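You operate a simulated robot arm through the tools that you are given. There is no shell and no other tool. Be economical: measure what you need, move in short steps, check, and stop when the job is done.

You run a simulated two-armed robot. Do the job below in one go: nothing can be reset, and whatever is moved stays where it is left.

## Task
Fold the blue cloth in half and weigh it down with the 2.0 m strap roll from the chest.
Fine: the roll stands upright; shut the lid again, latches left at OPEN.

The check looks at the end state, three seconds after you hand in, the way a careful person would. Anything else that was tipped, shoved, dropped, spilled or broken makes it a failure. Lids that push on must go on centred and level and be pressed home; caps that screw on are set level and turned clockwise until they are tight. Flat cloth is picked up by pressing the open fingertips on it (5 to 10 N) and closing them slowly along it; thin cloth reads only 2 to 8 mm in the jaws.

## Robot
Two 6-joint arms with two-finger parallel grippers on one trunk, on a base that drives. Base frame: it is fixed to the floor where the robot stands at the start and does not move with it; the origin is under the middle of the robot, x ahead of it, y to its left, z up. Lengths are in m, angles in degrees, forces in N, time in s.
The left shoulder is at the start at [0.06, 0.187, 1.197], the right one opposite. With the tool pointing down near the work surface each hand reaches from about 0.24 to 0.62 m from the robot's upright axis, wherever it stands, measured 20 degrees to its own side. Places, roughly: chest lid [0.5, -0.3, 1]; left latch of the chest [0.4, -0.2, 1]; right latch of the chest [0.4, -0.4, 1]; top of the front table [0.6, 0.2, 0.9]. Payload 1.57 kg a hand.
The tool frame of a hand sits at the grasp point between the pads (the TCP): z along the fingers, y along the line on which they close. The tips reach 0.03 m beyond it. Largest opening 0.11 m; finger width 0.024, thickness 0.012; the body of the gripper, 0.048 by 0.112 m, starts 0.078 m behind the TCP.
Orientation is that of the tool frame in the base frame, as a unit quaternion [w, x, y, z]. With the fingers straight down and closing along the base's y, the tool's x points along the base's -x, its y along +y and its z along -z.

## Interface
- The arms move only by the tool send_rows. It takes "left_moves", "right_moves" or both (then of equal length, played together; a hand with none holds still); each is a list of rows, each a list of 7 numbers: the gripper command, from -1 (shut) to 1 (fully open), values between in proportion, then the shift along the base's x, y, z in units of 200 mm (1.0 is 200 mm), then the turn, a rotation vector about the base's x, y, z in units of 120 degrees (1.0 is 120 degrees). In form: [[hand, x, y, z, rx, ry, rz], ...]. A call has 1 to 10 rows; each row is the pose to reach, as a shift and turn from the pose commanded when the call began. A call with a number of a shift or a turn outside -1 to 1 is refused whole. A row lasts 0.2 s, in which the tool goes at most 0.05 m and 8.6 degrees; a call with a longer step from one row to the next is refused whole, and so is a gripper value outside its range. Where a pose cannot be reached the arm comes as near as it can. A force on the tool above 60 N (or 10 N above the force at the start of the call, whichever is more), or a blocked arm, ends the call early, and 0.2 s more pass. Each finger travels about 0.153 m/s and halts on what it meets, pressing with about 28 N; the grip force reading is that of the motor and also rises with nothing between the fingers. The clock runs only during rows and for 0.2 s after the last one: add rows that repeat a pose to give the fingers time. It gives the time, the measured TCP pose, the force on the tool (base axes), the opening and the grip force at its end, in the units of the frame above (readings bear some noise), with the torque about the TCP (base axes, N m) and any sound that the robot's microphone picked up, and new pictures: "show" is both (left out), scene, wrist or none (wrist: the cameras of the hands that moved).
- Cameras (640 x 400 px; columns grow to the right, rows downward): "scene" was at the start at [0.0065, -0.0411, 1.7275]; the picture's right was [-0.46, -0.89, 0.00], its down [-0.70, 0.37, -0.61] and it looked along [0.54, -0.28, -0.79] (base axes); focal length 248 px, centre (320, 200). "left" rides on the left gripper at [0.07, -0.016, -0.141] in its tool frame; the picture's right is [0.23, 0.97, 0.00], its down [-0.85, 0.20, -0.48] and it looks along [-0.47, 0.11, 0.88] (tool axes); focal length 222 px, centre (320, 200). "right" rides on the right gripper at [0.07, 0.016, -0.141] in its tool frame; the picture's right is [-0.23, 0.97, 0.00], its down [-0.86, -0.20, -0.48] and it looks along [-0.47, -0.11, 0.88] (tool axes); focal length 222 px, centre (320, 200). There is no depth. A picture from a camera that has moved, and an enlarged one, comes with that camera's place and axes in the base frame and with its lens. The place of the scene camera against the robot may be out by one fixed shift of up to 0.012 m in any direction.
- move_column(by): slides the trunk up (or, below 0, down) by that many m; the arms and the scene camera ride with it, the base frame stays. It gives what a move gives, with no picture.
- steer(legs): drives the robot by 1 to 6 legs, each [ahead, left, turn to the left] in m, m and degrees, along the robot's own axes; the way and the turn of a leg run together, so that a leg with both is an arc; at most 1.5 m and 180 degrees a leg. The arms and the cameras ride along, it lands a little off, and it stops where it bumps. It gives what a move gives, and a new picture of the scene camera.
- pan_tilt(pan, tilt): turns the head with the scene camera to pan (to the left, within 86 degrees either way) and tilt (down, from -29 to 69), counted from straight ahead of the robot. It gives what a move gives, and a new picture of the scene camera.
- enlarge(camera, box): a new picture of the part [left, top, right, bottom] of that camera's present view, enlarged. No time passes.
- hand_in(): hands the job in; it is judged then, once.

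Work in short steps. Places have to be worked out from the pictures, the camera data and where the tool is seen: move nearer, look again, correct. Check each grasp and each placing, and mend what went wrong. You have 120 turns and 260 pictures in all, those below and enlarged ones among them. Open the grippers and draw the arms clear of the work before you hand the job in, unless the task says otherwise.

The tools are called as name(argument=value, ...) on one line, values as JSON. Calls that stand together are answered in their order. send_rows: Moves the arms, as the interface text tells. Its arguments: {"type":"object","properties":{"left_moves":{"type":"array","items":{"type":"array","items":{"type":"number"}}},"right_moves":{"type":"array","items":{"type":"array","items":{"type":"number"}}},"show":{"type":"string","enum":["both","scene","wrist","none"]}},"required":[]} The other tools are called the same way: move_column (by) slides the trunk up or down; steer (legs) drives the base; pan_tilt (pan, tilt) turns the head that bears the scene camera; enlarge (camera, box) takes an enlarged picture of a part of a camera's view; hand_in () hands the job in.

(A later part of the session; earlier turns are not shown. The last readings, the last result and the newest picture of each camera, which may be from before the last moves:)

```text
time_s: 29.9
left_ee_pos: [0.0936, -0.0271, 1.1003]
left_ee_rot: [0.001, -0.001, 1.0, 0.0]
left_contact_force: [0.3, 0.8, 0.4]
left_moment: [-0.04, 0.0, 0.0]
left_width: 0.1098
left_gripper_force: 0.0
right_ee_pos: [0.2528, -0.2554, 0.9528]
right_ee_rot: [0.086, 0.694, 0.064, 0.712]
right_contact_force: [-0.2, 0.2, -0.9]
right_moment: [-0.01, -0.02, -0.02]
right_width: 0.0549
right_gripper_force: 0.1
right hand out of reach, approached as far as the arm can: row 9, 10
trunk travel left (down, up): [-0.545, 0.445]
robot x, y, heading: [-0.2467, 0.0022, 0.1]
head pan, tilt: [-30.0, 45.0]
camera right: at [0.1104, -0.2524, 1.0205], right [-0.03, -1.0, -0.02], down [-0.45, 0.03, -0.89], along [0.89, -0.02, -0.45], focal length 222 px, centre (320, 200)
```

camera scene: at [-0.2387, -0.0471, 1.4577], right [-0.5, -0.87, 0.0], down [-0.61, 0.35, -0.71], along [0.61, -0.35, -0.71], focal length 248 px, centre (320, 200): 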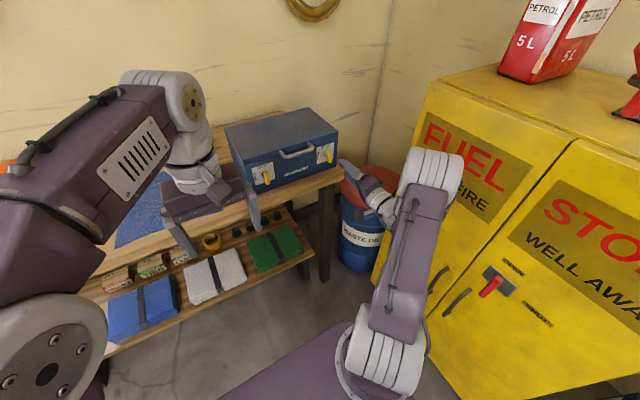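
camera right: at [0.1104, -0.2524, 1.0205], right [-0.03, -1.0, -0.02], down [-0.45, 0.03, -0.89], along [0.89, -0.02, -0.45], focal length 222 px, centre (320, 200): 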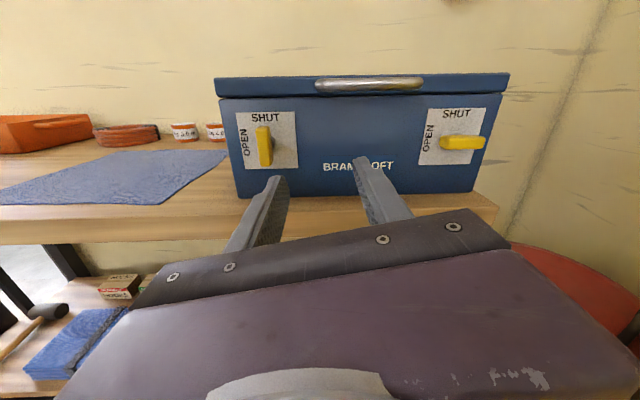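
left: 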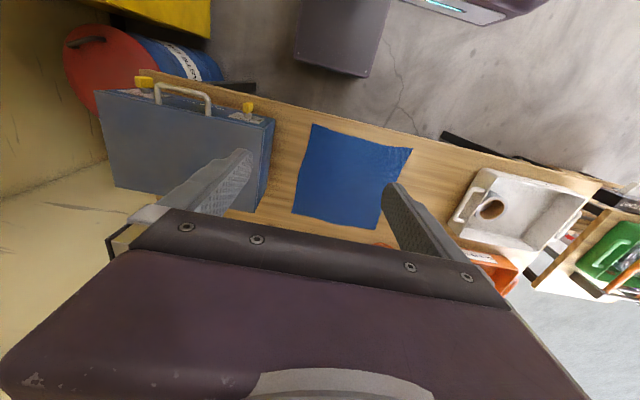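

The arm reached its limit at y −0.255; I drive the base 0.055 m left so the hand lines up with the left knob (y ≈ −0.201).

steer(legs=[[0, 0.055, 0]])

enlarge(camera="right", box=[160, 60, 480, 260])

```text
time_s: 30.8
left_ee_pos: [0.0932, 0.03, 1.1005]
left_ee_rot: [0.0, -0.001, 1.0, 0.0]
left_contact_force: [0.0, 0.5, 0.0]
left_moment: [0.02, 0.0, -0.01]
left_width: 0.11
left_gripper_force: 0.0
right_ee_pos: [0.2523, -0.1997, 0.9535]
right_ee_rot: [0.086, 0.694, 0.066, 0.712]
right_contact_force: [0.1, 0.4, -0.4]
right_moment: [-0.03, 0.01, 0.01]
right_width: 0.0551
right_gripper_force: 0.1
trunk travel left (down, up): [-0.545, 0.445]
robot x, y, heading: [-0.2518, 0.0547, 0.2]
head pan, tilt: [-30.0, 45.0]
camera scene: at [-0.2388, 0.0096, 1.4577], right [-0.5, -0.87, 0.0], down [-0.61, 0.35, -0.71], along [0.61, -0.35, -0.71], focal length 248 px, centre (320, 200)
```

scene: 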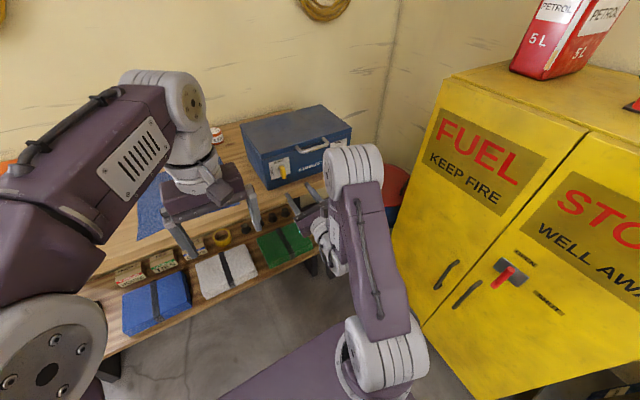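

```text
2.00 times, centred on (320, 160) of right
camera zoom: at [0.1104, -0.1963, 1.0207], right [-0.03, -1.0, -0.01], down [-0.45, 0.02, -0.89], along [0.89, -0.02, -0.45], focal length 444 px, centre (320, 280)
```

zoom: 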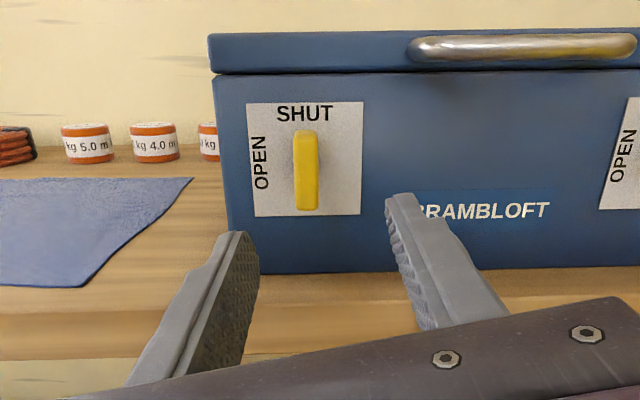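

The knob sits between the fingers; hand roll is ~168°, near enough. I advance and close.

send_rows(right_moves=[[0, 0.1, 0, 0.015, 0, 0, 0], [0, 0.2, 0, 0.015, 0, 0, 0], [0, 0.3, 0, 0.015, 0, 0, 0], [0, 0.4, 0, 0.015, 0, 0, 0], [0, 0.49, 0, 0.015, 0, 0, 0], [-0.3, 0.49, 0, 0.015, 0, 0, 0], [-0.6, 0.49, 0, 0.015, 0, 0, 0], [-0.8, 0.49, 0, 0.015, 0, 0, 0], [-0.8, 0.49, 0, 0.015, 0, 0, 0]], show="wrist")

```text
time_s: 32.0
left_ee_pos: [0.0812, 0.0303, 1.1048]
left_ee_rot: [0.005, 0.001, 1.0, -0.001]
left_contact_force: [-0.2, -0.2, 0.1]
left_moment: [-0.06, -0.09, 0.0]
left_width: 0.1101
left_gripper_force: 0.1
right_ee_pos: [0.3274, -0.2213, 0.956]
right_ee_rot: [0.08, 0.698, 0.071, 0.708]
right_contact_force: [-40.5, 5.8, 10.5]
right_moment: [0.26, 0.32, 1.1]
right_width: 0.0411
right_gripper_force: 1.0
right hand out of reach, approached as far as the arm can: row 1, 2, 3, 4, 5, 6
trunk travel left (down, up): [-0.545, 0.445]
robot x, y, heading: [-0.2523, 0.0572, -0.0]
head pan, tilt: [-30.0, 45.0]
stopped in row 6 (right hand): the force on the tool passed its limit at 73 N (the readings are from after the stop); the commanded pose is now the measured one
camera right: at [0.1856, -0.2196, 1.0262], right [-0.01, -1.0, -0.02], down [-0.47, 0.02, -0.88], along [0.88, 0.0, -0.47], focal length 222 px, centre (320, 200)
```

right: 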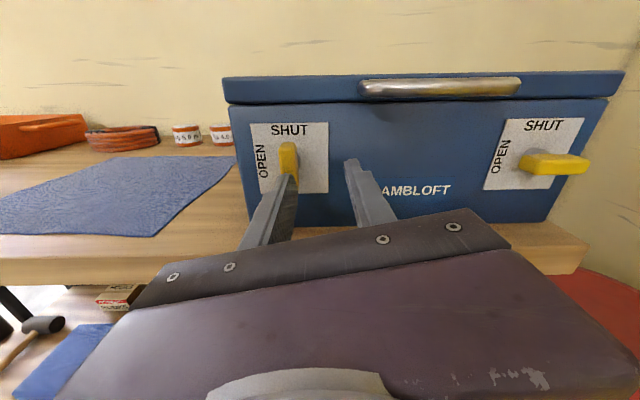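

The arm drifted off to y −0.221 and a finger met the knob's face. I back the base straight off, then move further left so the arm has the posture that worked for the right latch.

steer(legs=[[-0.08, 0, 0], [0, 0.17, 0]])

enlarge(camera="scene", box=[240, 80, 400, 180])

```text
time_s: 34.1
left_ee_pos: [0.0123, 0.1988, 1.1012]
left_ee_rot: [0.0, 0.0, 1.0, 0.001]
left_contact_force: [0.2, 0.2, 0.5]
left_moment: [-0.01, 0.0, -0.04]
left_width: 0.1101
left_gripper_force: 0.2
right_ee_pos: [0.2585, -0.0512, 0.9488]
right_ee_rot: [0.08, 0.702, 0.07, 0.704]
right_contact_force: [-0.1, 0.0, 0.6]
right_moment: [-0.01, 0.02, -0.04]
right_width: 0.0385
right_gripper_force: 0.1
trunk travel left (down, up): [-0.545, 0.445]
robot x, y, heading: [-0.3323, 0.225, 0.2]
head pan, tilt: [-30.0, 45.0]
camera scene: at [-0.3203, 0.1789, 1.4577], right [-0.5, -0.87, 0.0], down [-0.61, 0.35, -0.71], along [0.61, -0.35, -0.71], focal length 248 px, centre (320, 200)
```

scene: 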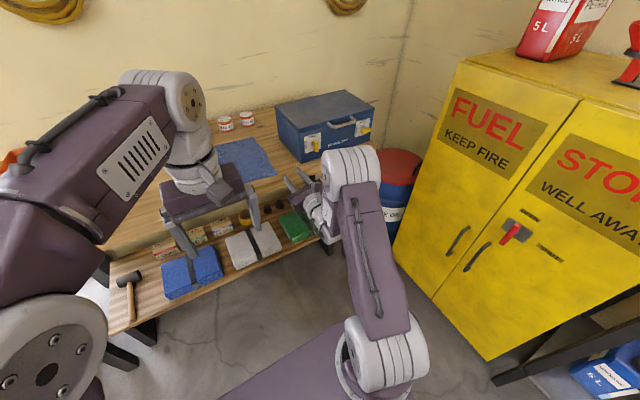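

```text
4.00 times, centred on (320, 130) of scene
camera zoom: at [-0.3203, 0.1789, 1.4577], right [-0.5, -0.87, 0.0], down [-0.61, 0.35, -0.71], along [0.61, -0.35, -0.71], focal length 990 px, centre (320, 480)
```

zoom: 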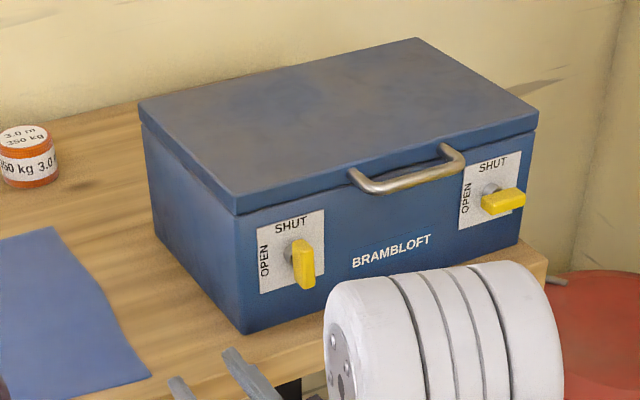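

Chest is unmoved. I bring the right hand to y ≈ −0.20 in this roomier posture.

send_rows(right_moves=[[0, 0, -0.15, 0.04, 0, 0, 0], [0, 0, -0.3, 0.04, 0, 0, 0], [0, 0, -0.45, 0.04, 0, 0, 0], [0, 0, -0.6, 0.04, 0, 0, 0], [0, 0, -0.747, 0.04, 0, 0, 0], [0, 0, -0.747, 0.04, 0, 0, 0]], show="wrist")

```text
time_s: 35.5
left_ee_pos: [0.0114, 0.1988, 1.1007]
left_ee_rot: [0.0, 0.0, 1.0, 0.001]
left_contact_force: [-0.1, -0.7, 0.3]
left_moment: [-0.02, -0.01, -0.02]
left_width: 0.1101
left_gripper_force: 0.1
right_ee_pos: [0.2573, -0.2015, 0.9563]
right_ee_rot: [0.081, 0.702, 0.07, 0.704]
right_contact_force: [-0.2, 0.7, 0.3]
right_moment: [-0.05, -0.02, 0.01]
right_width: 0.0552
right_gripper_force: 0.0
trunk travel left (down, up): [-0.545, 0.445]
robot x, y, heading: [-0.3335, 0.2208, 0.0]
head pan, tilt: [-30.0, 45.0]
camera right: at [0.1176, -0.2005, 1.0282], right [-0.01, -1.0, -0.02], down [-0.47, 0.02, -0.88], along [0.88, 0.0, -0.47], focal length 222 px, centre (320, 200)
```

right: 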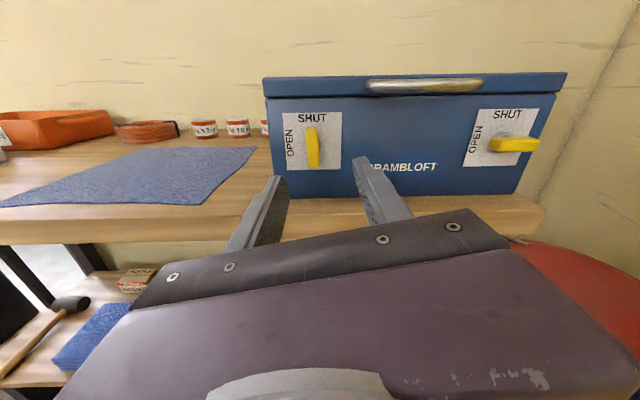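

Reached without limits. I drive ahead 0.075 m, which carries the hand up to the knob.

steer(legs=[[0.075, 0, 0]])

enlarge(camera="right", box=[160, 60, 480, 260])

```text
time_s: 36.6
left_ee_pos: [0.0872, 0.1987, 1.1009]
left_ee_rot: [0.0, 0.0, 1.0, -0.001]
left_contact_force: [-0.1, -0.3, 0.6]
left_moment: [-0.04, 0.03, -0.02]
left_width: 0.11
left_gripper_force: 0.0
right_ee_pos: [0.3326, -0.2021, 0.9561]
right_ee_rot: [0.081, 0.702, 0.069, 0.704]
right_contact_force: [-0.2, 0.1, 1.2]
right_moment: [0.02, 0.05, -0.01]
right_width: 0.055
right_gripper_force: 0.0
trunk travel left (down, up): [-0.545, 0.445]
robot x, y, heading: [-0.2598, 0.2244, -0.2]
head pan, tilt: [-30.0, 45.0]
camera scene: at [-0.2438, 0.1781, 1.4577], right [-0.5, -0.87, 0.0], down [-0.61, 0.35, -0.71], along [0.61, -0.35, -0.71], focal length 248 px, centre (320, 200)
```

scene: 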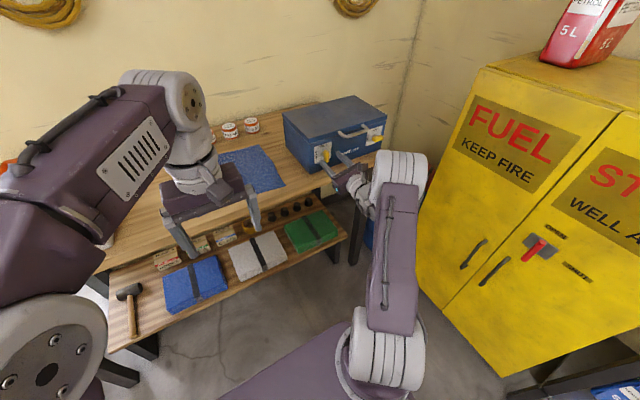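

```text
2.00 times, centred on (320, 160) of right
camera zoom: at [0.1933, -0.2005, 1.0277], right [-0.01, -1.0, -0.02], down [-0.48, 0.02, -0.88], along [0.88, 0.0, -0.48], focal length 444 px, centre (320, 280)
```

zoom: 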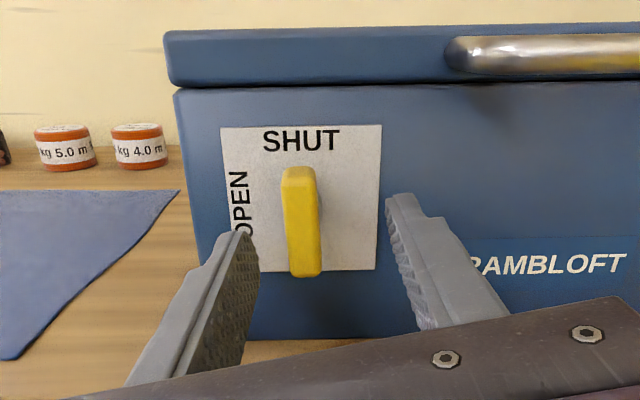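

Nearly there; I shift 5 mm left, go 20 mm ahead and close.

send_rows(right_moves=[[0, 0.05, 0.025, 0, 0, 0, 0], [0, 0.1, 0.025, 0, 0, 0, 0], [-0.3, 0.1, 0.025, 0, 0, 0, 0], [-0.6, 0.1, 0.025, 0, 0, 0, 0], [-0.8, 0.1, 0.025, 0, 0, 0, 0], [-0.8, 0.1, 0.025, 0, 0, 0, 0]], show="wrist")

```text
time_s: 38.0
left_ee_pos: [0.0866, 0.1989, 1.1006]
left_ee_rot: [0.0, 0.0, 1.0, 0.001]
left_contact_force: [0.6, 0.3, -0.5]
left_moment: [0.05, -0.01, 0.0]
left_width: 0.11
left_gripper_force: 0.0
right_ee_pos: [0.3533, -0.1958, 0.9574]
right_ee_rot: [0.08, 0.702, 0.07, 0.704]
right_contact_force: [-4.5, 6.1, -5.0]
right_moment: [0.0, -0.27, 0.41]
right_width: 0.0178
right_gripper_force: 32.5
trunk travel left (down, up): [-0.545, 0.445]
robot x, y, heading: [-0.2583, 0.2272, 0.0]
head pan, tilt: [-30.0, 45.0]
camera right: at [0.2123, -0.1943, 1.0283], right [-0.01, -1.0, -0.02], down [-0.48, 0.02, -0.88], along [0.88, 0.0, -0.48], focal length 222 px, centre (320, 200)
```

right: 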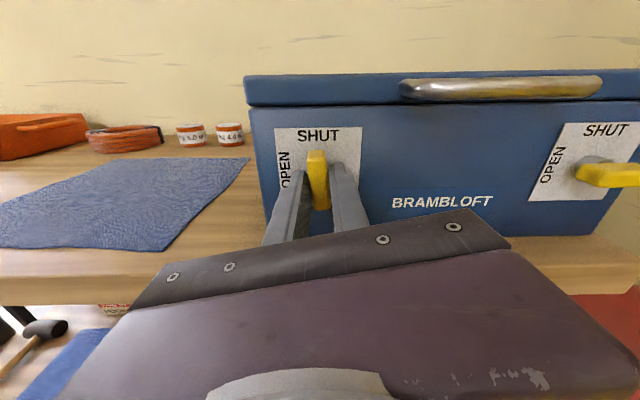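

Held. I turn it −80° to OPEN.

send_rows(right_moves=[[-0.85, 0, -0.005, 0, -0.067, 0, 0], [-0.85, 0, -0.01, 0, -0.134, 0, 0], [-0.85, 0, -0.01, 0, -0.201, 0, 0], [-0.85, 0, -0.01, 0, -0.268, 0, 0], [-0.85, 0, -0.01, 0, -0.335, 0, 0], [-0.85, 0, -0.01, 0, -0.402, 0, 0], [-0.85, 0, -0.01, 0, -0.469, 0, 0], [-0.85, 0, -0.01, 0, -0.536, 0, 0], [-0.85, 0, -0.01, 0, -0.603, 0, 0], [-0.85, 0, -0.01, 0, -0.67, 0, 0]], show="wrist")

```text
time_s: 40.2
left_ee_pos: [0.0852, 0.1992, 1.1001]
left_ee_rot: [0.0, 0.001, 1.0, 0.0]
left_contact_force: [-0.3, 0.0, 0.4]
left_moment: [0.03, -0.01, 0.02]
left_width: 0.1101
left_gripper_force: 0.0
right_ee_pos: [0.3527, -0.198, 0.9584]
right_ee_rot: [0.517, 0.482, 0.508, 0.493]
right_contact_force: [1.0, 5.2, 5.8]
right_moment: [0.04, -0.04, 1.02]
right_width: 0.0174
right_gripper_force: 32.8
trunk travel left (down, up): [-0.545, 0.445]
robot x, y, heading: [-0.2541, 0.2268, 0.2]
head pan, tilt: [-30.0, 45.0]
camera right: at [0.2122, -0.1274, 0.9699], right [-0.02, -0.18, 0.98], down [-0.47, -0.87, -0.16], along [0.88, -0.47, -0.07], focal length 222 px, centre (320, 200)
```

right: 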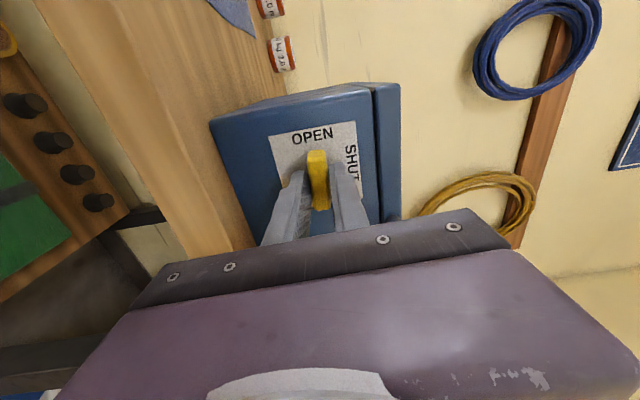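

At OPEN within a few degrees; a last −4° nudge, then release and retreat.

send_rows(right_moves=[[-0.85, 0, 0, 0, -0.03, 0, 0], [-0.85, 0, 0, 0, -0.03, 0, 0], [-0.4, 0, 0, 0, -0.03, 0, 0], [0, 0, 0, 0, -0.03, 0, 0], [0, -0.1, 0, 0, -0.03, 0, 0], [0, -0.25, 0, 0, -0.03, 0, 0], [0, -0.45, 0, 0, -0.03, 0, 0], [0, -0.45, 0, 0, -0.03, 0, 0]], show="none")

enlarge(camera="scene", box=[265, 80, 425, 180])

```text
time_s: 42.0
left_ee_pos: [0.0874, 0.1977, 1.1017]
left_ee_rot: [0.001, 0.001, 1.0, -0.001]
left_contact_force: [-0.3, -0.5, -0.1]
left_moment: [0.03, 0.02, 0.0]
left_width: 0.1098
left_gripper_force: 0.1
right_ee_pos: [0.262, -0.1988, 0.9567]
right_ee_rot: [0.529, 0.468, 0.524, 0.477]
right_contact_force: [0.3, 0.1, 0.8]
right_moment: [-0.03, -0.03, 0.0]
right_width: 0.055
right_gripper_force: 0.1
trunk travel left (down, up): [-0.545, 0.445]
robot x, y, heading: [-0.2558, 0.2247, -0.1]
head pan, tilt: [-30.0, 45.0]
```

```text
4.00 times, centred on (345, 130) of scene
camera zoom: at [-0.2443, 0.1782, 1.4577], right [-0.5, -0.87, 0.0], down [-0.61, 0.35, -0.71], along [0.61, -0.35, -0.71], focal length 990 px, centre (220, 480)
```

zoom: 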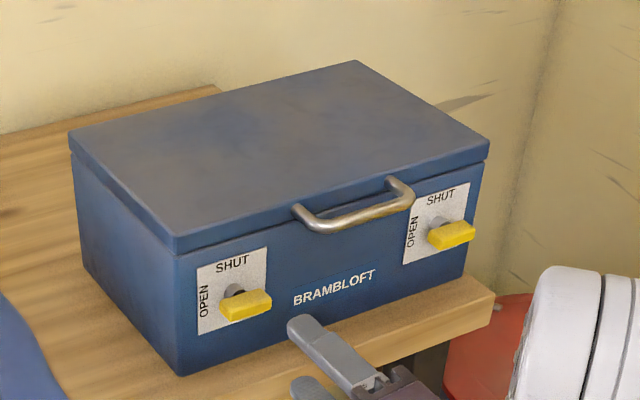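

Both latches are at OPEN. The right hand is now pointing ahead with jaws closing vertically, right for gripping the lid's handle (bar about x 0.35, y −0.31, z 1.02): raise the trunk 0.06 and shift right 0.12.

move_column(by=0.063)

steer(legs=[[0, -0.115, 0]])

enlarge(camera="right", box=[160, 60, 480, 260])

enlarge(camera="scene", box=[215, 80, 375, 180])

```text
time_s: 43.0
left_ee_pos: [0.0877, 0.1978, 1.1633]
left_ee_rot: [-0.001, -0.001, 1.0, 0.0]
left_contact_force: [-0.4, -0.8, 0.1]
left_moment: [0.0, 0.0, 0.0]
left_width: 0.1101
left_gripper_force: 0.0
right_ee_pos: [0.263, -0.1986, 1.0181]
right_ee_rot: [0.53, 0.468, 0.523, 0.476]
right_contact_force: [-0.1, 0.3, 0.0]
right_moment: [0.01, -0.01, 0.03]
right_width: 0.0549
right_gripper_force: 0.2
trunk travel left (down, up): [-0.608, 0.382]
robot x, y, heading: [-0.2607, 0.2249, -0.0]
head pan, tilt: [-30.0, 45.0]
```

```text
time_s: 44.2
left_ee_pos: [0.0864, 0.084, 1.1642]
left_ee_rot: [0.0, -0.001, 1.0, 0.0]
left_contact_force: [0.6, -0.1, 1.2]
left_moment: [0.05, 0.01, 0.03]
left_width: 0.1101
left_gripper_force: 0.0
right_ee_pos: [0.2628, -0.3121, 1.0197]
right_ee_rot: [0.529, 0.468, 0.523, 0.477]
right_contact_force: [0.9, -0.1, 0.1]
right_moment: [0.0, 0.01, -0.01]
right_width: 0.055
right_gripper_force: 0.1
trunk travel left (down, up): [-0.608, 0.382]
robot x, y, heading: [-0.2577, 0.1077, -0.1]
head pan, tilt: [-30.0, 45.0]
camera scene: at [-0.2451, 0.0642, 1.5207], right [-0.5, -0.87, 0.0], down [-0.61, 0.35, -0.71], along [0.61, -0.35, -0.71], focal length 248 px, centre (320, 200)
```

scene: 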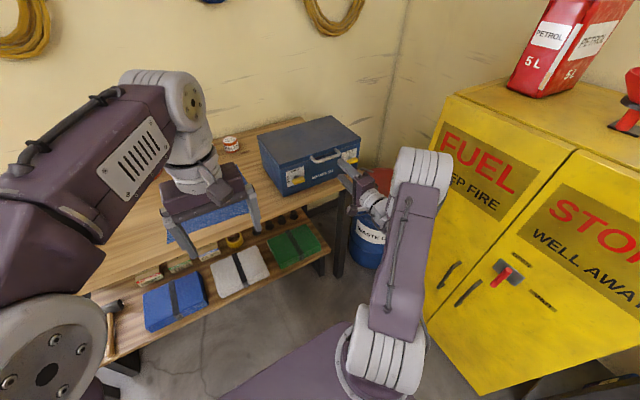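

```text
2.00 times, centred on (320, 160) of right
camera zoom: at [0.1223, -0.2415, 1.0268], right [-0.01, -0.12, 0.99], down [-0.47, -0.87, -0.11], along [0.88, -0.47, -0.05], focal length 444 px, centre (320, 280)
```

zoom: 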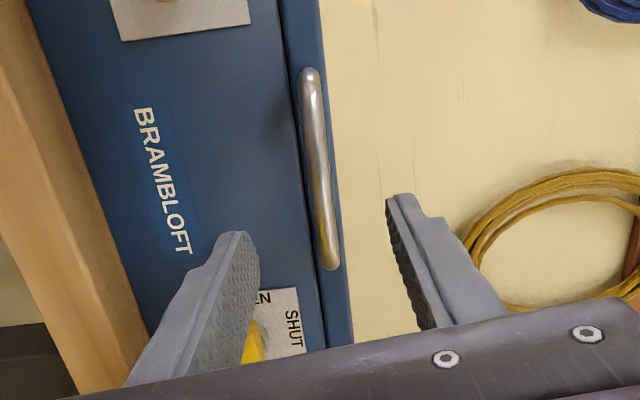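

```text
4.00 times, centred on (295, 130) of scene
camera zoom: at [-0.2451, 0.0642, 1.5207], right [-0.5, -0.87, 0.0], down [-0.61, 0.35, -0.71], along [0.61, -0.35, -0.71], focal length 990 px, centre (420, 480)
```

zoom: 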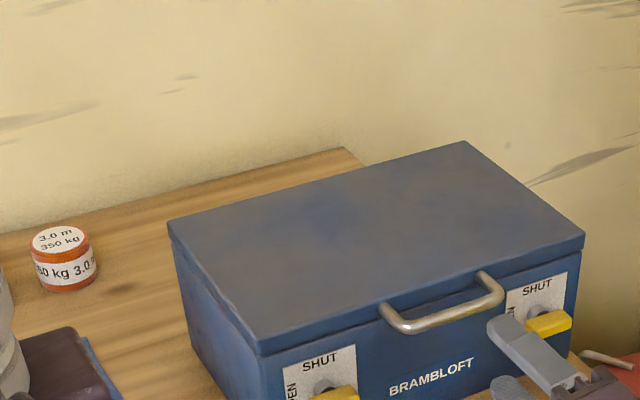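

Bar spans y −0.256…−0.357 at z ≈ 1.021, between the jaws. I drive ahead 0.075 m so the jaws straddle it.

steer(legs=[[0.075, 0.003, 0]])

enlarge(camera="right", box=[160, 60, 480, 260])

enlarge(camera="scene", box=[240, 100, 400, 200])

```text
time_s: 45.2
left_ee_pos: [0.1631, 0.0872, 1.1632]
left_ee_rot: [0.0, -0.002, 1.0, 0.0]
left_contact_force: [0.4, 0.3, 0.6]
left_moment: [-0.02, 0.03, -0.02]
left_width: 0.1099
left_gripper_force: 0.1
right_ee_pos: [0.3393, -0.3095, 1.0189]
right_ee_rot: [0.529, 0.468, 0.523, 0.477]
right_contact_force: [0.0, -0.3, 0.3]
right_moment: [-0.03, 0.0, 0.0]
right_width: 0.0549
right_gripper_force: 0.1
trunk travel left (down, up): [-0.608, 0.382]
robot x, y, heading: [-0.185, 0.1129, 0.0]
head pan, tilt: [-30.0, 45.0]
camera scene: at [-0.1691, 0.0673, 1.5207], right [-0.5, -0.87, 0.0], down [-0.61, 0.35, -0.71], along [0.61, -0.35, -0.71], focal length 248 px, centre (320, 200)
```

scene: 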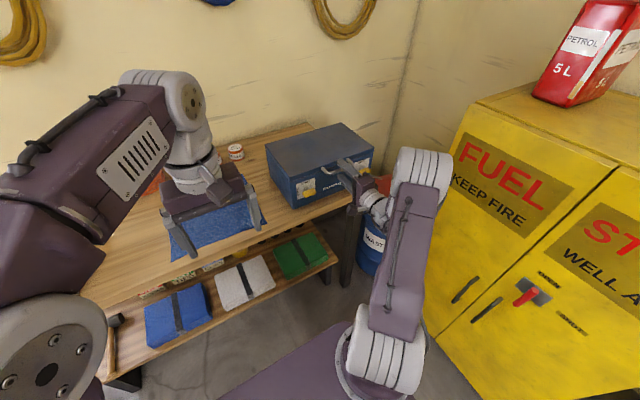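

```text
2.00 times, centred on (320, 160) of right
camera zoom: at [0.1979, -0.2385, 1.0266], right [-0.01, -0.12, 0.99], down [-0.47, -0.87, -0.11], along [0.88, -0.47, -0.05], focal length 444 px, centre (320, 280)
```

zoom: 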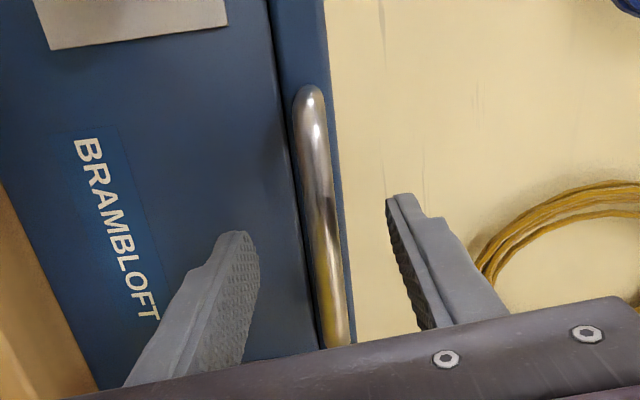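

```text
4.00 times, centred on (320, 150) of scene
camera zoom: at [-0.1691, 0.0673, 1.5207], right [-0.5, -0.87, 0.0], down [-0.61, 0.35, -0.71], along [0.61, -0.35, -0.71], focal length 990 px, centre (320, 400)
```

zoom: 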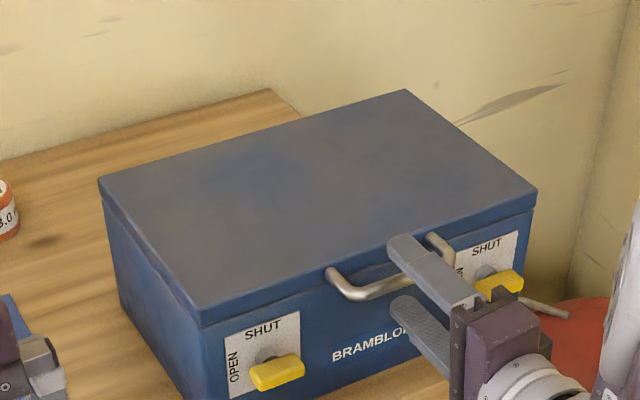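

The jaws straddle the bar. I go 8 mm further and close on it.

send_rows(right_moves=[[0, 0.04, 0, 0.01, 0, 0, 0], [-0.3, 0.04, 0, 0.01, 0, 0, 0], [-0.6, 0.04, 0, 0.01, 0, 0, 0], [-0.85, 0.04, 0, 0.01, 0, 0, 0], [-0.85, 0.04, 0, 0.01, 0, 0, 0], [-0.85, 0.04, 0, 0.01, 0, 0, 0]], show="none")

enlarge(camera="scene", box=[300, 130, 380, 200])

```text
time_s: 46.6
left_ee_pos: [0.1622, 0.0872, 1.1644]
left_ee_rot: [0.001, -0.001, 1.0, 0.0]
left_contact_force: [-0.1, -0.3, 0.0]
left_moment: [0.0, 0.0, -0.01]
left_width: 0.1099
left_gripper_force: 0.1
right_ee_pos: [0.3478, -0.3094, 1.0222]
right_ee_rot: [0.529, 0.468, 0.523, 0.477]
right_contact_force: [5.4, -0.8, 3.2]
right_moment: [0.77, -0.02, 0.03]
right_width: 0.014
right_gripper_force: 30.7
trunk travel left (down, up): [-0.608, 0.382]
robot x, y, heading: [-0.1805, 0.1151, 0.1]
head pan, tilt: [-30.0, 45.0]
```

```text
5.71 times, centred on (340, 165) of scene
camera zoom: at [-0.169, 0.0669, 1.5207], right [-0.5, -0.87, 0.0], down [-0.61, 0.35, -0.71], along [0.61, -0.35, -0.71], focal length 1414 px, centre (206, 400)
```

zoom: 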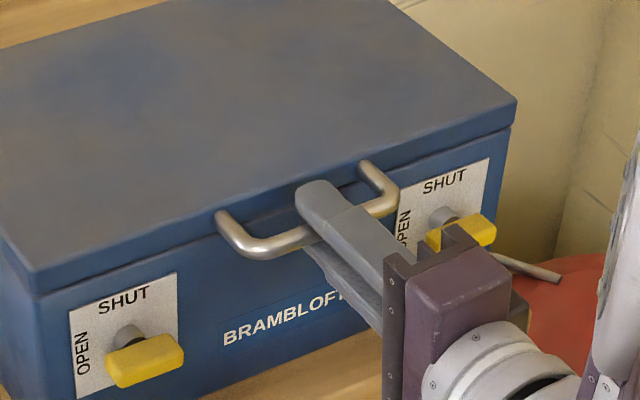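

Handle gripped (14 mm). I lift along the lid's arc (hinge near x 0.613, z 1.01), first 18°.

send_rows(right_moves=[[-0.9, 0.003, 0, 0.069, 0, 0.025, 0], [-0.9, 0.0125, 0, 0.138, 0, 0.05, 0], [-0.9, 0.025, 0, 0.206, 0, 0.1, 0], [-0.9, 0.0395, 0, 0.2745, 0, 0.1, 0], [-0.9, 0.08, 0, 0.407, 0, 0.15, 0], [-0.9, 0.08, 0, 0.407, 0, 0.15, 0]], show="scene")

```text
time_s: 48.0
left_ee_pos: [0.1624, 0.0868, 1.1648]
left_ee_rot: [0.0, -0.001, 1.0, 0.001]
left_contact_force: [0.0, 0.1, 0.2]
left_moment: [-0.02, -0.01, -0.02]
left_width: 0.1099
left_gripper_force: 0.2
right_ee_pos: [0.3627, -0.3097, 1.1038]
right_ee_rot: [0.44, 0.537, 0.599, 0.398]
right_contact_force: [-1.2, -0.1, -1.2]
right_moment: [0.75, 0.02, -0.26]
right_width: 0.0143
right_gripper_force: 31.0
trunk travel left (down, up): [-0.608, 0.382]
robot x, y, heading: [-0.1811, 0.1111, -0.2]
head pan, tilt: [-30.0, 45.0]
camera scene: at [-0.1701, 0.0663, 1.5207], right [-0.5, -0.87, 0.0], down [-0.61, 0.35, -0.71], along [0.61, -0.35, -0.71], focal length 248 px, centre (320, 200)
```

scene: 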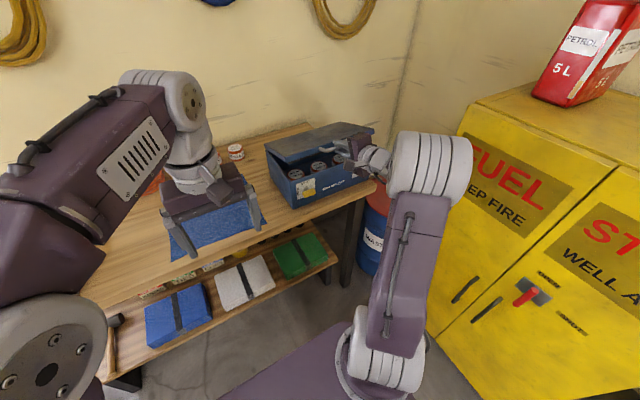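

Very little force; the lid follows and rolls are visible inside. I continue the arc to about 54°.

send_rows(right_moves=[[-0.9, 0.0545, 0, 0.1275, 0, 0.05, 0], [-0.9, 0.122, 0, 0.249, 0, 0.1, 0], [-0.9, 0.202, 0, 0.3625, 0, 0.15, 0], [-0.9, 0.2935, 0, 0.4665, 0, 0.2, 0], [-0.9, 0.395, 0, 0.561, 0, 0.25, 0], [-0.9, 0.506, 0, 0.6445, 0, 0.3, 0], [-0.9, 0.506, 0, 0.6445, 0, 0.3, 0]], show="scene")

```text
time_s: 49.6
left_ee_pos: [0.1638, 0.0801, 1.1635]
left_ee_rot: [-0.001, 0.0, 1.0, 0.003]
left_contact_force: [-0.6, 0.1, -0.3]
left_moment: [-0.02, 0.02, 0.0]
left_width: 0.1099
left_gripper_force: 0.2
right_ee_pos: [0.4145, -0.2971, 1.1879]
right_ee_rot: [0.23, 0.637, 0.705, 0.212]
right_contact_force: [3.3, -25.2, -6.5]
right_moment: [0.28, 0.05, -0.78]
right_width: 0.0138
right_gripper_force: 30.7
right hand out of reach, approached as far as the arm can: row 5, 6, 7
trunk travel left (down, up): [-0.608, 0.382]
robot x, y, heading: [-0.1798, 0.1131, 0.2]
head pan, tilt: [-30.0, 45.0]
camera scene: at [-0.1678, 0.0587, 1.5203], right [-0.5, -0.87, 0.0], down [-0.61, 0.36, -0.7], along [0.61, -0.35, -0.71], focal length 248 px, centre (320, 200)
```

scene: 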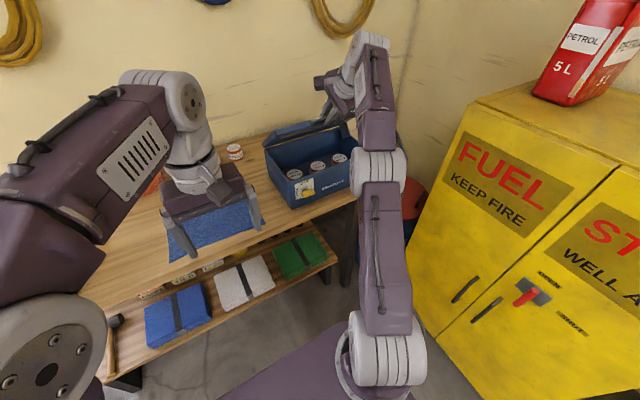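

The arm is at full stretch at ~43° of lid opening. I loosen the jaws a little so the bar can slide along the fingers, then creep base and trunk forward/up by turns.

send_rows(right_moves=[[-0.6, -0.01, -0.03, -0.01, 0, 0, 0], [-0.5, -0.01, -0.03, -0.01, 0, 0, 0]], show="wrist")

move_column(by=0.025)

steer(legs=[[0.03, 0, 0]])

```text
time_s: 50.2
left_ee_pos: [0.1621, 0.087, 1.164]
left_ee_rot: [-0.001, -0.001, 1.0, 0.0]
left_contact_force: [-0.3, 0.4, 0.0]
left_moment: [0.0, 0.02, 0.01]
left_width: 0.1101
left_gripper_force: 0.0
right_ee_pos: [0.4114, -0.2953, 1.1899]
right_ee_rot: [0.233, 0.633, 0.707, 0.213]
right_contact_force: [-1.8, 0.1, -1.2]
right_moment: [0.0, -0.17, -0.01]
right_width: 0.0296
right_gripper_force: 0.7
trunk travel left (down, up): [-0.608, 0.382]
robot x, y, heading: [-0.1786, 0.1166, 0.1]
head pan, tilt: [-30.0, 45.0]
camera right: at [0.3345, -0.2235, 1.3091], right [0.8, -0.12, 0.59], down [-0.37, -0.87, 0.32], along [0.48, -0.47, -0.74], focal length 222 px, centre (320, 200)
```

right: 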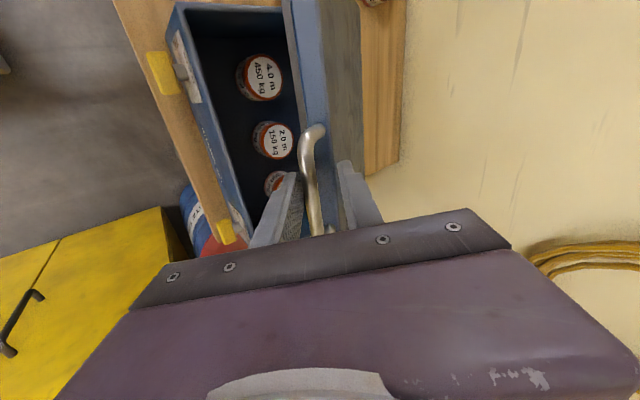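

```text
time_s: 51.0
left_ee_pos: [0.1626, 0.0878, 1.1886]
left_ee_rot: [0.0, -0.001, 1.0, 0.0]
left_contact_force: [-0.7, -0.9, -0.6]
left_moment: [-0.01, -0.01, -0.04]
left_width: 0.11
left_gripper_force: 0.0
right_ee_pos: [0.4098, -0.2949, 1.216]
right_ee_rot: [0.234, 0.633, 0.706, 0.213]
right_contact_force: [-0.5, 0.9, -1.0]
right_moment: [-0.04, -0.09, 0.0]
right_width: 0.0286
right_gripper_force: 0.5
trunk travel left (down, up): [-0.633, 0.357]
robot x, y, heading: [-0.1768, 0.112, 0.3]
head pan, tilt: [-30.0, 45.0]
```

```text
time_s: 51.8
left_ee_pos: [0.1893, 0.0866, 1.1917]
left_ee_rot: [0.001, 0.0, 1.0, 0.001]
left_contact_force: [-0.6, -0.5, -0.3]
left_moment: [-0.02, -0.02, 0.0]
left_width: 0.1098
left_gripper_force: 0.0
right_ee_pos: [0.4375, -0.2942, 1.2168]
right_ee_rot: [0.235, 0.633, 0.706, 0.213]
right_contact_force: [-4.0, -0.6, -1.0]
right_moment: [0.03, 0.11, -0.02]
right_width: 0.0294
right_gripper_force: 1.2
trunk travel left (down, up): [-0.633, 0.357]
robot x, y, heading: [-0.1461, 0.1158, 0.1]
head pan, tilt: [-30.0, 45.0]
camera scene: at [-0.1443, 0.0672, 1.5457], right [-0.5, -0.87, 0.0], down [-0.61, 0.35, -0.71], along [0.61, -0.35, -0.71], focal length 248 px, centre (320, 200)
```

scene: 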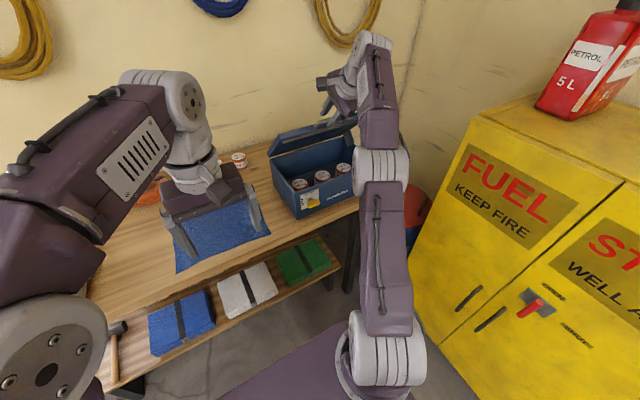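

It works with only a few newtons. I continue the creep along the arc.

move_column(by=0.03)

steer(legs=[[0.05, 0, 0]])

move_column(by=0.018)

steer(legs=[[0.05, 0, 0]])

```text
time_s: 52.5
left_ee_pos: [0.1903, 0.0876, 1.2205]
left_ee_rot: [0.0, -0.001, 1.0, 0.0]
left_contact_force: [0.7, 0.1, -0.3]
left_moment: [-0.01, 0.01, 0.01]
left_width: 0.1101
left_gripper_force: 0.1
right_ee_pos: [0.4395, -0.2929, 1.2464]
right_ee_rot: [0.234, 0.633, 0.707, 0.212]
right_contact_force: [-4.2, 1.2, 5.0]
right_moment: [-0.02, 0.07, -0.04]
right_width: 0.0282
right_gripper_force: 0.0
trunk travel left (down, up): [-0.663, 0.327]
robot x, y, heading: [-0.1495, 0.1169, 0.2]
head pan, tilt: [-30.0, 45.0]
```

```text
time_s: 53.5
left_ee_pos: [0.238, 0.0866, 1.2202]
left_ee_rot: [0.002, 0.0, 1.0, 0.0]
left_contact_force: [-0.7, -0.2, 0.6]
left_moment: [-0.01, -0.01, 0.01]
left_width: 0.1098
left_gripper_force: 0.1
right_ee_pos: [0.4874, -0.2939, 1.2474]
right_ee_rot: [0.235, 0.633, 0.706, 0.214]
right_contact_force: [0.2, -0.1, -0.2]
right_moment: [0.01, -0.03, 0.01]
right_width: 0.0273
right_gripper_force: 0.1
trunk travel left (down, up): [-0.663, 0.327]
robot x, y, heading: [-0.101, 0.1146, -0.0]
head pan, tilt: [-30.0, 45.0]
camera scene: at [-0.0942, 0.067, 1.5757], right [-0.5, -0.87, 0.0], down [-0.61, 0.35, -0.71], along [0.61, -0.35, -0.71], focal length 248 px, centre (320, 200)
```

scene: 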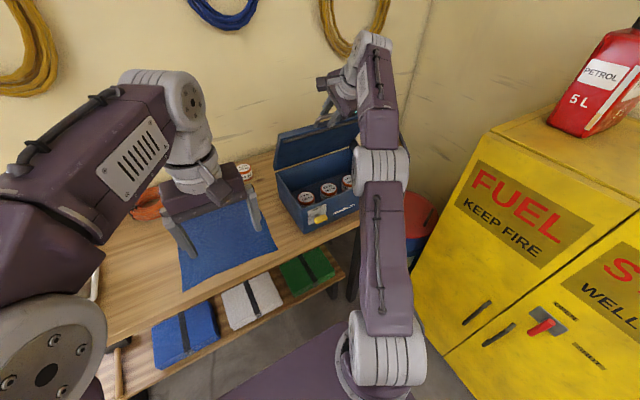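

```text
time_s: 54.1
left_ee_pos: [0.2407, 0.0866, 1.2358]
left_ee_rot: [0.0, -0.001, 1.0, 0.0]
left_contact_force: [0.0, 0.5, 0.1]
left_moment: [0.01, 0.02, -0.04]
left_width: 0.1102
left_gripper_force: 0.0
right_ee_pos: [0.4913, -0.2944, 1.2633]
right_ee_rot: [0.233, 0.634, 0.706, 0.213]
right_contact_force: [-1.0, -0.3, -0.6]
right_moment: [0.04, -0.05, -0.02]
right_width: 0.028
right_gripper_force: 0.2
trunk travel left (down, up): [-0.681, 0.309]
robot x, y, heading: [-0.1029, 0.1157, 0.0]
head pan, tilt: [-30.0, 45.0]
```

```text
time_s: 55.0
left_ee_pos: [0.2901, 0.0875, 1.2371]
left_ee_rot: [0.001, 0.0, 1.0, 0.0]
left_contact_force: [0.0, -0.9, -0.4]
left_moment: [0.01, 0.0, -0.03]
left_width: 0.1097
left_gripper_force: 0.1
right_ee_pos: [0.5399, -0.2939, 1.2632]
right_ee_rot: [0.234, 0.633, 0.707, 0.213]
right_contact_force: [0.2, 0.5, -0.9]
right_moment: [-0.01, 0.0, -0.01]
right_width: 0.0275
right_gripper_force: 0.0
trunk travel left (down, up): [-0.681, 0.309]
robot x, y, heading: [-0.0541, 0.1137, 0.3]
head pan, tilt: [-30.0, 45.0]
camera scene: at [-0.0427, 0.0669, 1.5936], right [-0.5, -0.87, 0.0], down [-0.61, 0.35, -0.71], along [0.61, -0.35, -0.71], focal length 248 px, centre (320, 200)
```

scene: 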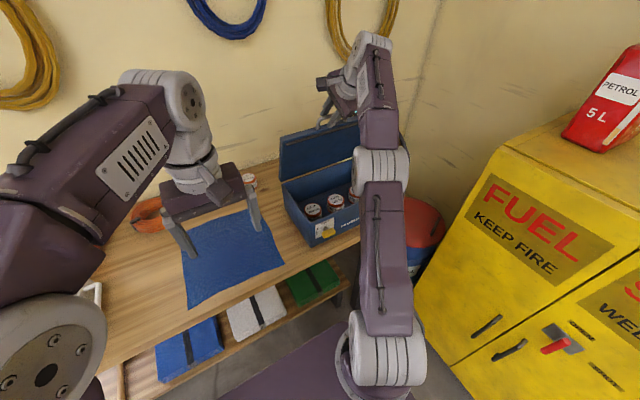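

Lid is around 70°. I check with the wrist camera where the bar sits.

enlarge(camera="right", box=[160, 0, 480, 260])

enlarge(camera="scene", box=[265, 40, 425, 250])

```text
1.54 times, centred on (320, 130) of right
camera zoom: at [0.4622, -0.2238, 1.3824], right [0.8, -0.12, 0.59], down [-0.37, -0.87, 0.32], along [0.48, -0.47, -0.74], focal length 342 px, centre (320, 308)
```

zoom: 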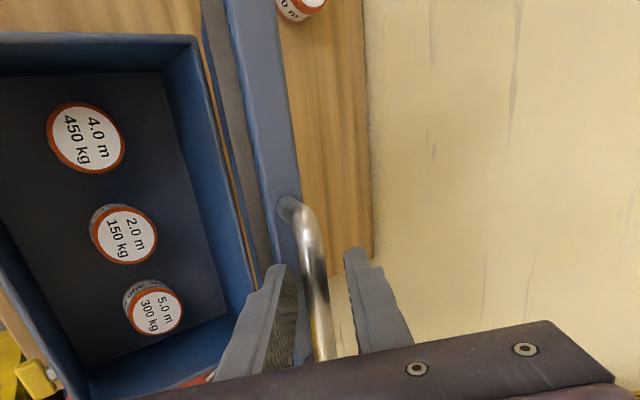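

```text
1.90 times, centred on (345, 145) of scene
camera zoom: at [-0.0427, 0.0669, 1.5936], right [-0.5, -0.87, 0.0], down [-0.61, 0.35, -0.71], along [0.61, -0.35, -0.71], focal length 472 px, centre (272, 305)
```

zoom: 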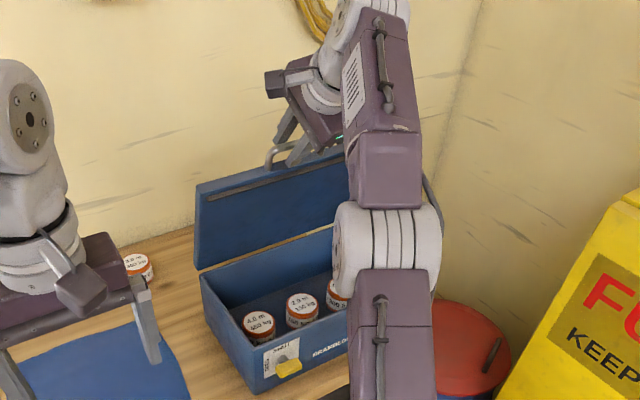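

The bar is still between the fingers; the 2.0 m roll is the middle one. I drive on to bring the lid past upright.

steer(legs=[[0.05, 0, 0]])

steer(legs=[[0.035, 0, 0]])

enlarge(camera="scene", box=[265, 40, 425, 250])

enlarge(camera="right", box=[160, 0, 480, 260])

```text
time_s: 56.0
left_ee_pos: [0.3342, 0.0887, 1.239]
left_ee_rot: [0.002, 0.0, 1.0, 0.0]
left_contact_force: [1.2, 0.6, 0.2]
left_moment: [0.0, 0.04, 0.01]
left_width: 0.1103
left_gripper_force: 0.0
right_ee_pos: [0.5842, -0.2949, 1.2682]
right_ee_rot: [0.237, 0.634, 0.705, 0.213]
right_contact_force: [-6.6, -9.9, 35.8]
right_moment: [0.13, 0.46, 0.05]
right_width: 0.019
right_gripper_force: 0.1
trunk travel left (down, up): [-0.681, 0.309]
robot x, y, heading: [-0.0029, 0.1169, 0.1]
head pan, tilt: [-30.0, 45.0]
camera scene: at [0.0012, 0.0683, 1.5939], right [-0.5, -0.87, 0.0], down [-0.61, 0.35, -0.71], along [0.62, -0.35, -0.7], focal length 248 px, centre (320, 200)
```

scene: 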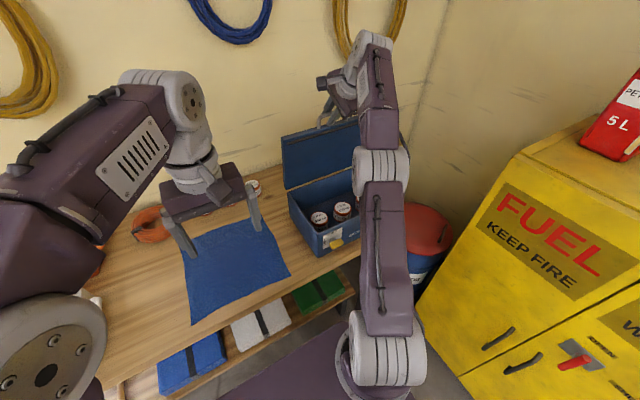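

```text
time_s: 56.8
left_ee_pos: [0.3678, 0.0898, 1.2392]
left_ee_rot: [0.003, 0.0, 1.0, -0.001]
left_contact_force: [0.0, -0.4, -0.2]
left_moment: [0.01, -0.02, -0.03]
left_width: 0.1098
left_gripper_force: 0.1
right_ee_pos: [0.6188, -0.2944, 1.2728]
right_ee_rot: [0.242, 0.632, 0.704, 0.213]
right_contact_force: [-3.4, -6.1, 38.7]
right_moment: [0.19, 0.44, -0.01]
right_width: 0.023
right_gripper_force: 0.1
trunk travel left (down, up): [-0.681, 0.309]
robot x, y, heading: [0.0307, 0.113, -0.2]
head pan, tilt: [-30.0, 45.0]
camera scene: at [0.0353, 0.0697, 1.5939], right [-0.5, -0.87, 0.0], down [-0.61, 0.35, -0.71], along [0.62, -0.35, -0.7], focal length 248 px, centre (320, 200)
```

scene: 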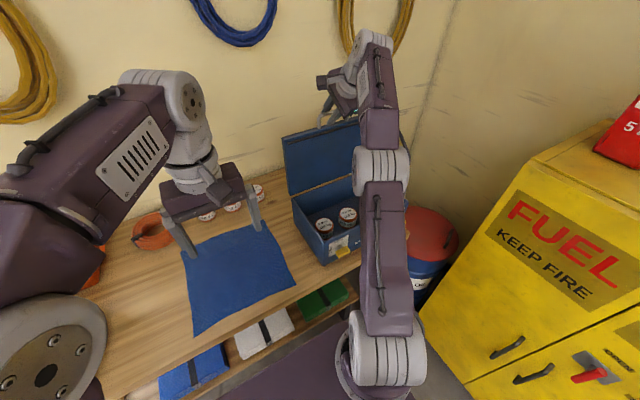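

```text
1.90 times, centred on (345, 145) of scene
camera zoom: at [0.0353, 0.0697, 1.5939], right [-0.5, -0.87, 0.0], down [-0.61, 0.35, -0.71], along [0.62, -0.35, -0.7], focal length 472 px, centre (272, 305)
```

zoom: 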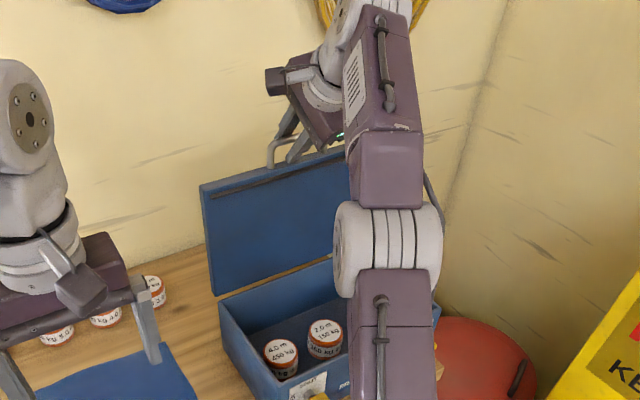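

```text
1.54 times, centred on (320, 130) of right
camera zoom: at [0.5399, -0.2219, 1.3891], right [0.79, -0.12, 0.61], down [-0.38, -0.87, 0.32], along [0.49, -0.48, -0.73], focal length 342 px, centre (320, 308)
```

zoom: 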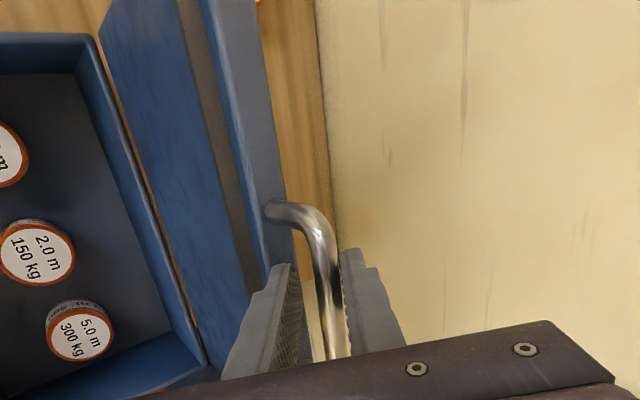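

The fingertips press on the lid's rim (39 N upward). I raise the trunk 15 mm to relieve it and then push the lid a bit further back.

move_column(by=0.015)

steer(legs=[[0.04, 0, 0]])

enlarge(camera="right", box=[160, 0, 480, 260])

```text
time_s: 57.5
left_ee_pos: [0.3735, 0.0877, 1.2523]
left_ee_rot: [0.001, -0.001, 1.0, 0.0]
left_contact_force: [-0.6, 0.7, 1.3]
left_moment: [0.01, -0.03, -0.01]
left_width: 0.1099
left_gripper_force: 0.0
right_ee_pos: [0.6232, -0.2947, 1.2824]
right_ee_rot: [0.24, 0.633, 0.705, 0.213]
right_contact_force: [0.5, 0.4, -0.3]
right_moment: [-0.01, -0.02, -0.01]
right_width: 0.0277
right_gripper_force: 0.2
trunk travel left (down, up): [-0.696, 0.294]
robot x, y, heading: [0.0308, 0.1111, -0.2]
head pan, tilt: [-30.0, 45.0]
```

```text
time_s: 58.4
left_ee_pos: [0.4099, 0.0871, 1.2541]
left_ee_rot: [0.002, 0.0, 1.0, 0.0]
left_contact_force: [-0.4, 0.3, -0.3]
left_moment: [-0.01, -0.04, 0.02]
left_width: 0.1101
left_gripper_force: 0.1
right_ee_pos: [0.6597, -0.2966, 1.2856]
right_ee_rot: [0.241, 0.633, 0.704, 0.214]
right_contact_force: [-1.0, -0.4, 0.5]
right_moment: [-0.01, -0.06, 0.02]
right_width: 0.0276
right_gripper_force: 0.0
trunk travel left (down, up): [-0.696, 0.294]
robot x, y, heading: [0.0685, 0.117, 0.0]
head pan, tilt: [-30.0, 45.0]
camera scene: at [0.0766, 0.0672, 1.6088], right [-0.5, -0.87, 0.0], down [-0.61, 0.35, -0.71], along [0.62, -0.35, -0.7], focal length 248 px, centre (320, 200)
```

scene: 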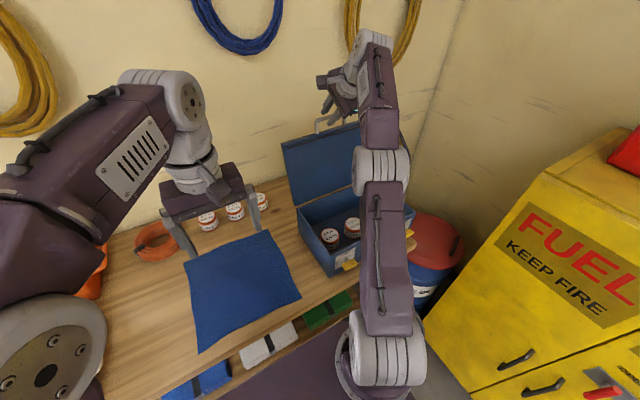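

```text
1.54 times, centred on (320, 130) of right
camera zoom: at [0.5807, -0.2242, 1.4031], right [0.79, -0.12, 0.61], down [-0.38, -0.87, 0.32], along [0.49, -0.48, -0.73], focal length 342 px, centre (320, 308)
```

zoom: 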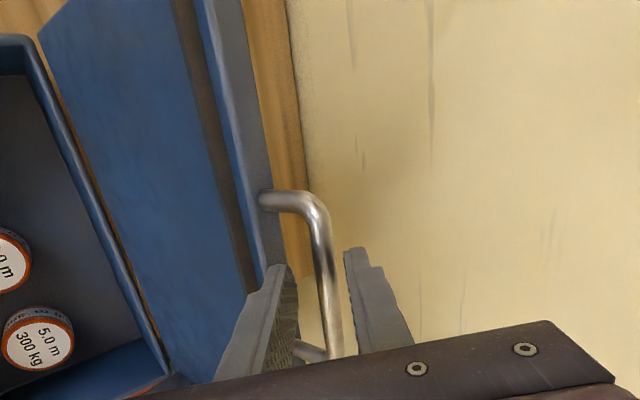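

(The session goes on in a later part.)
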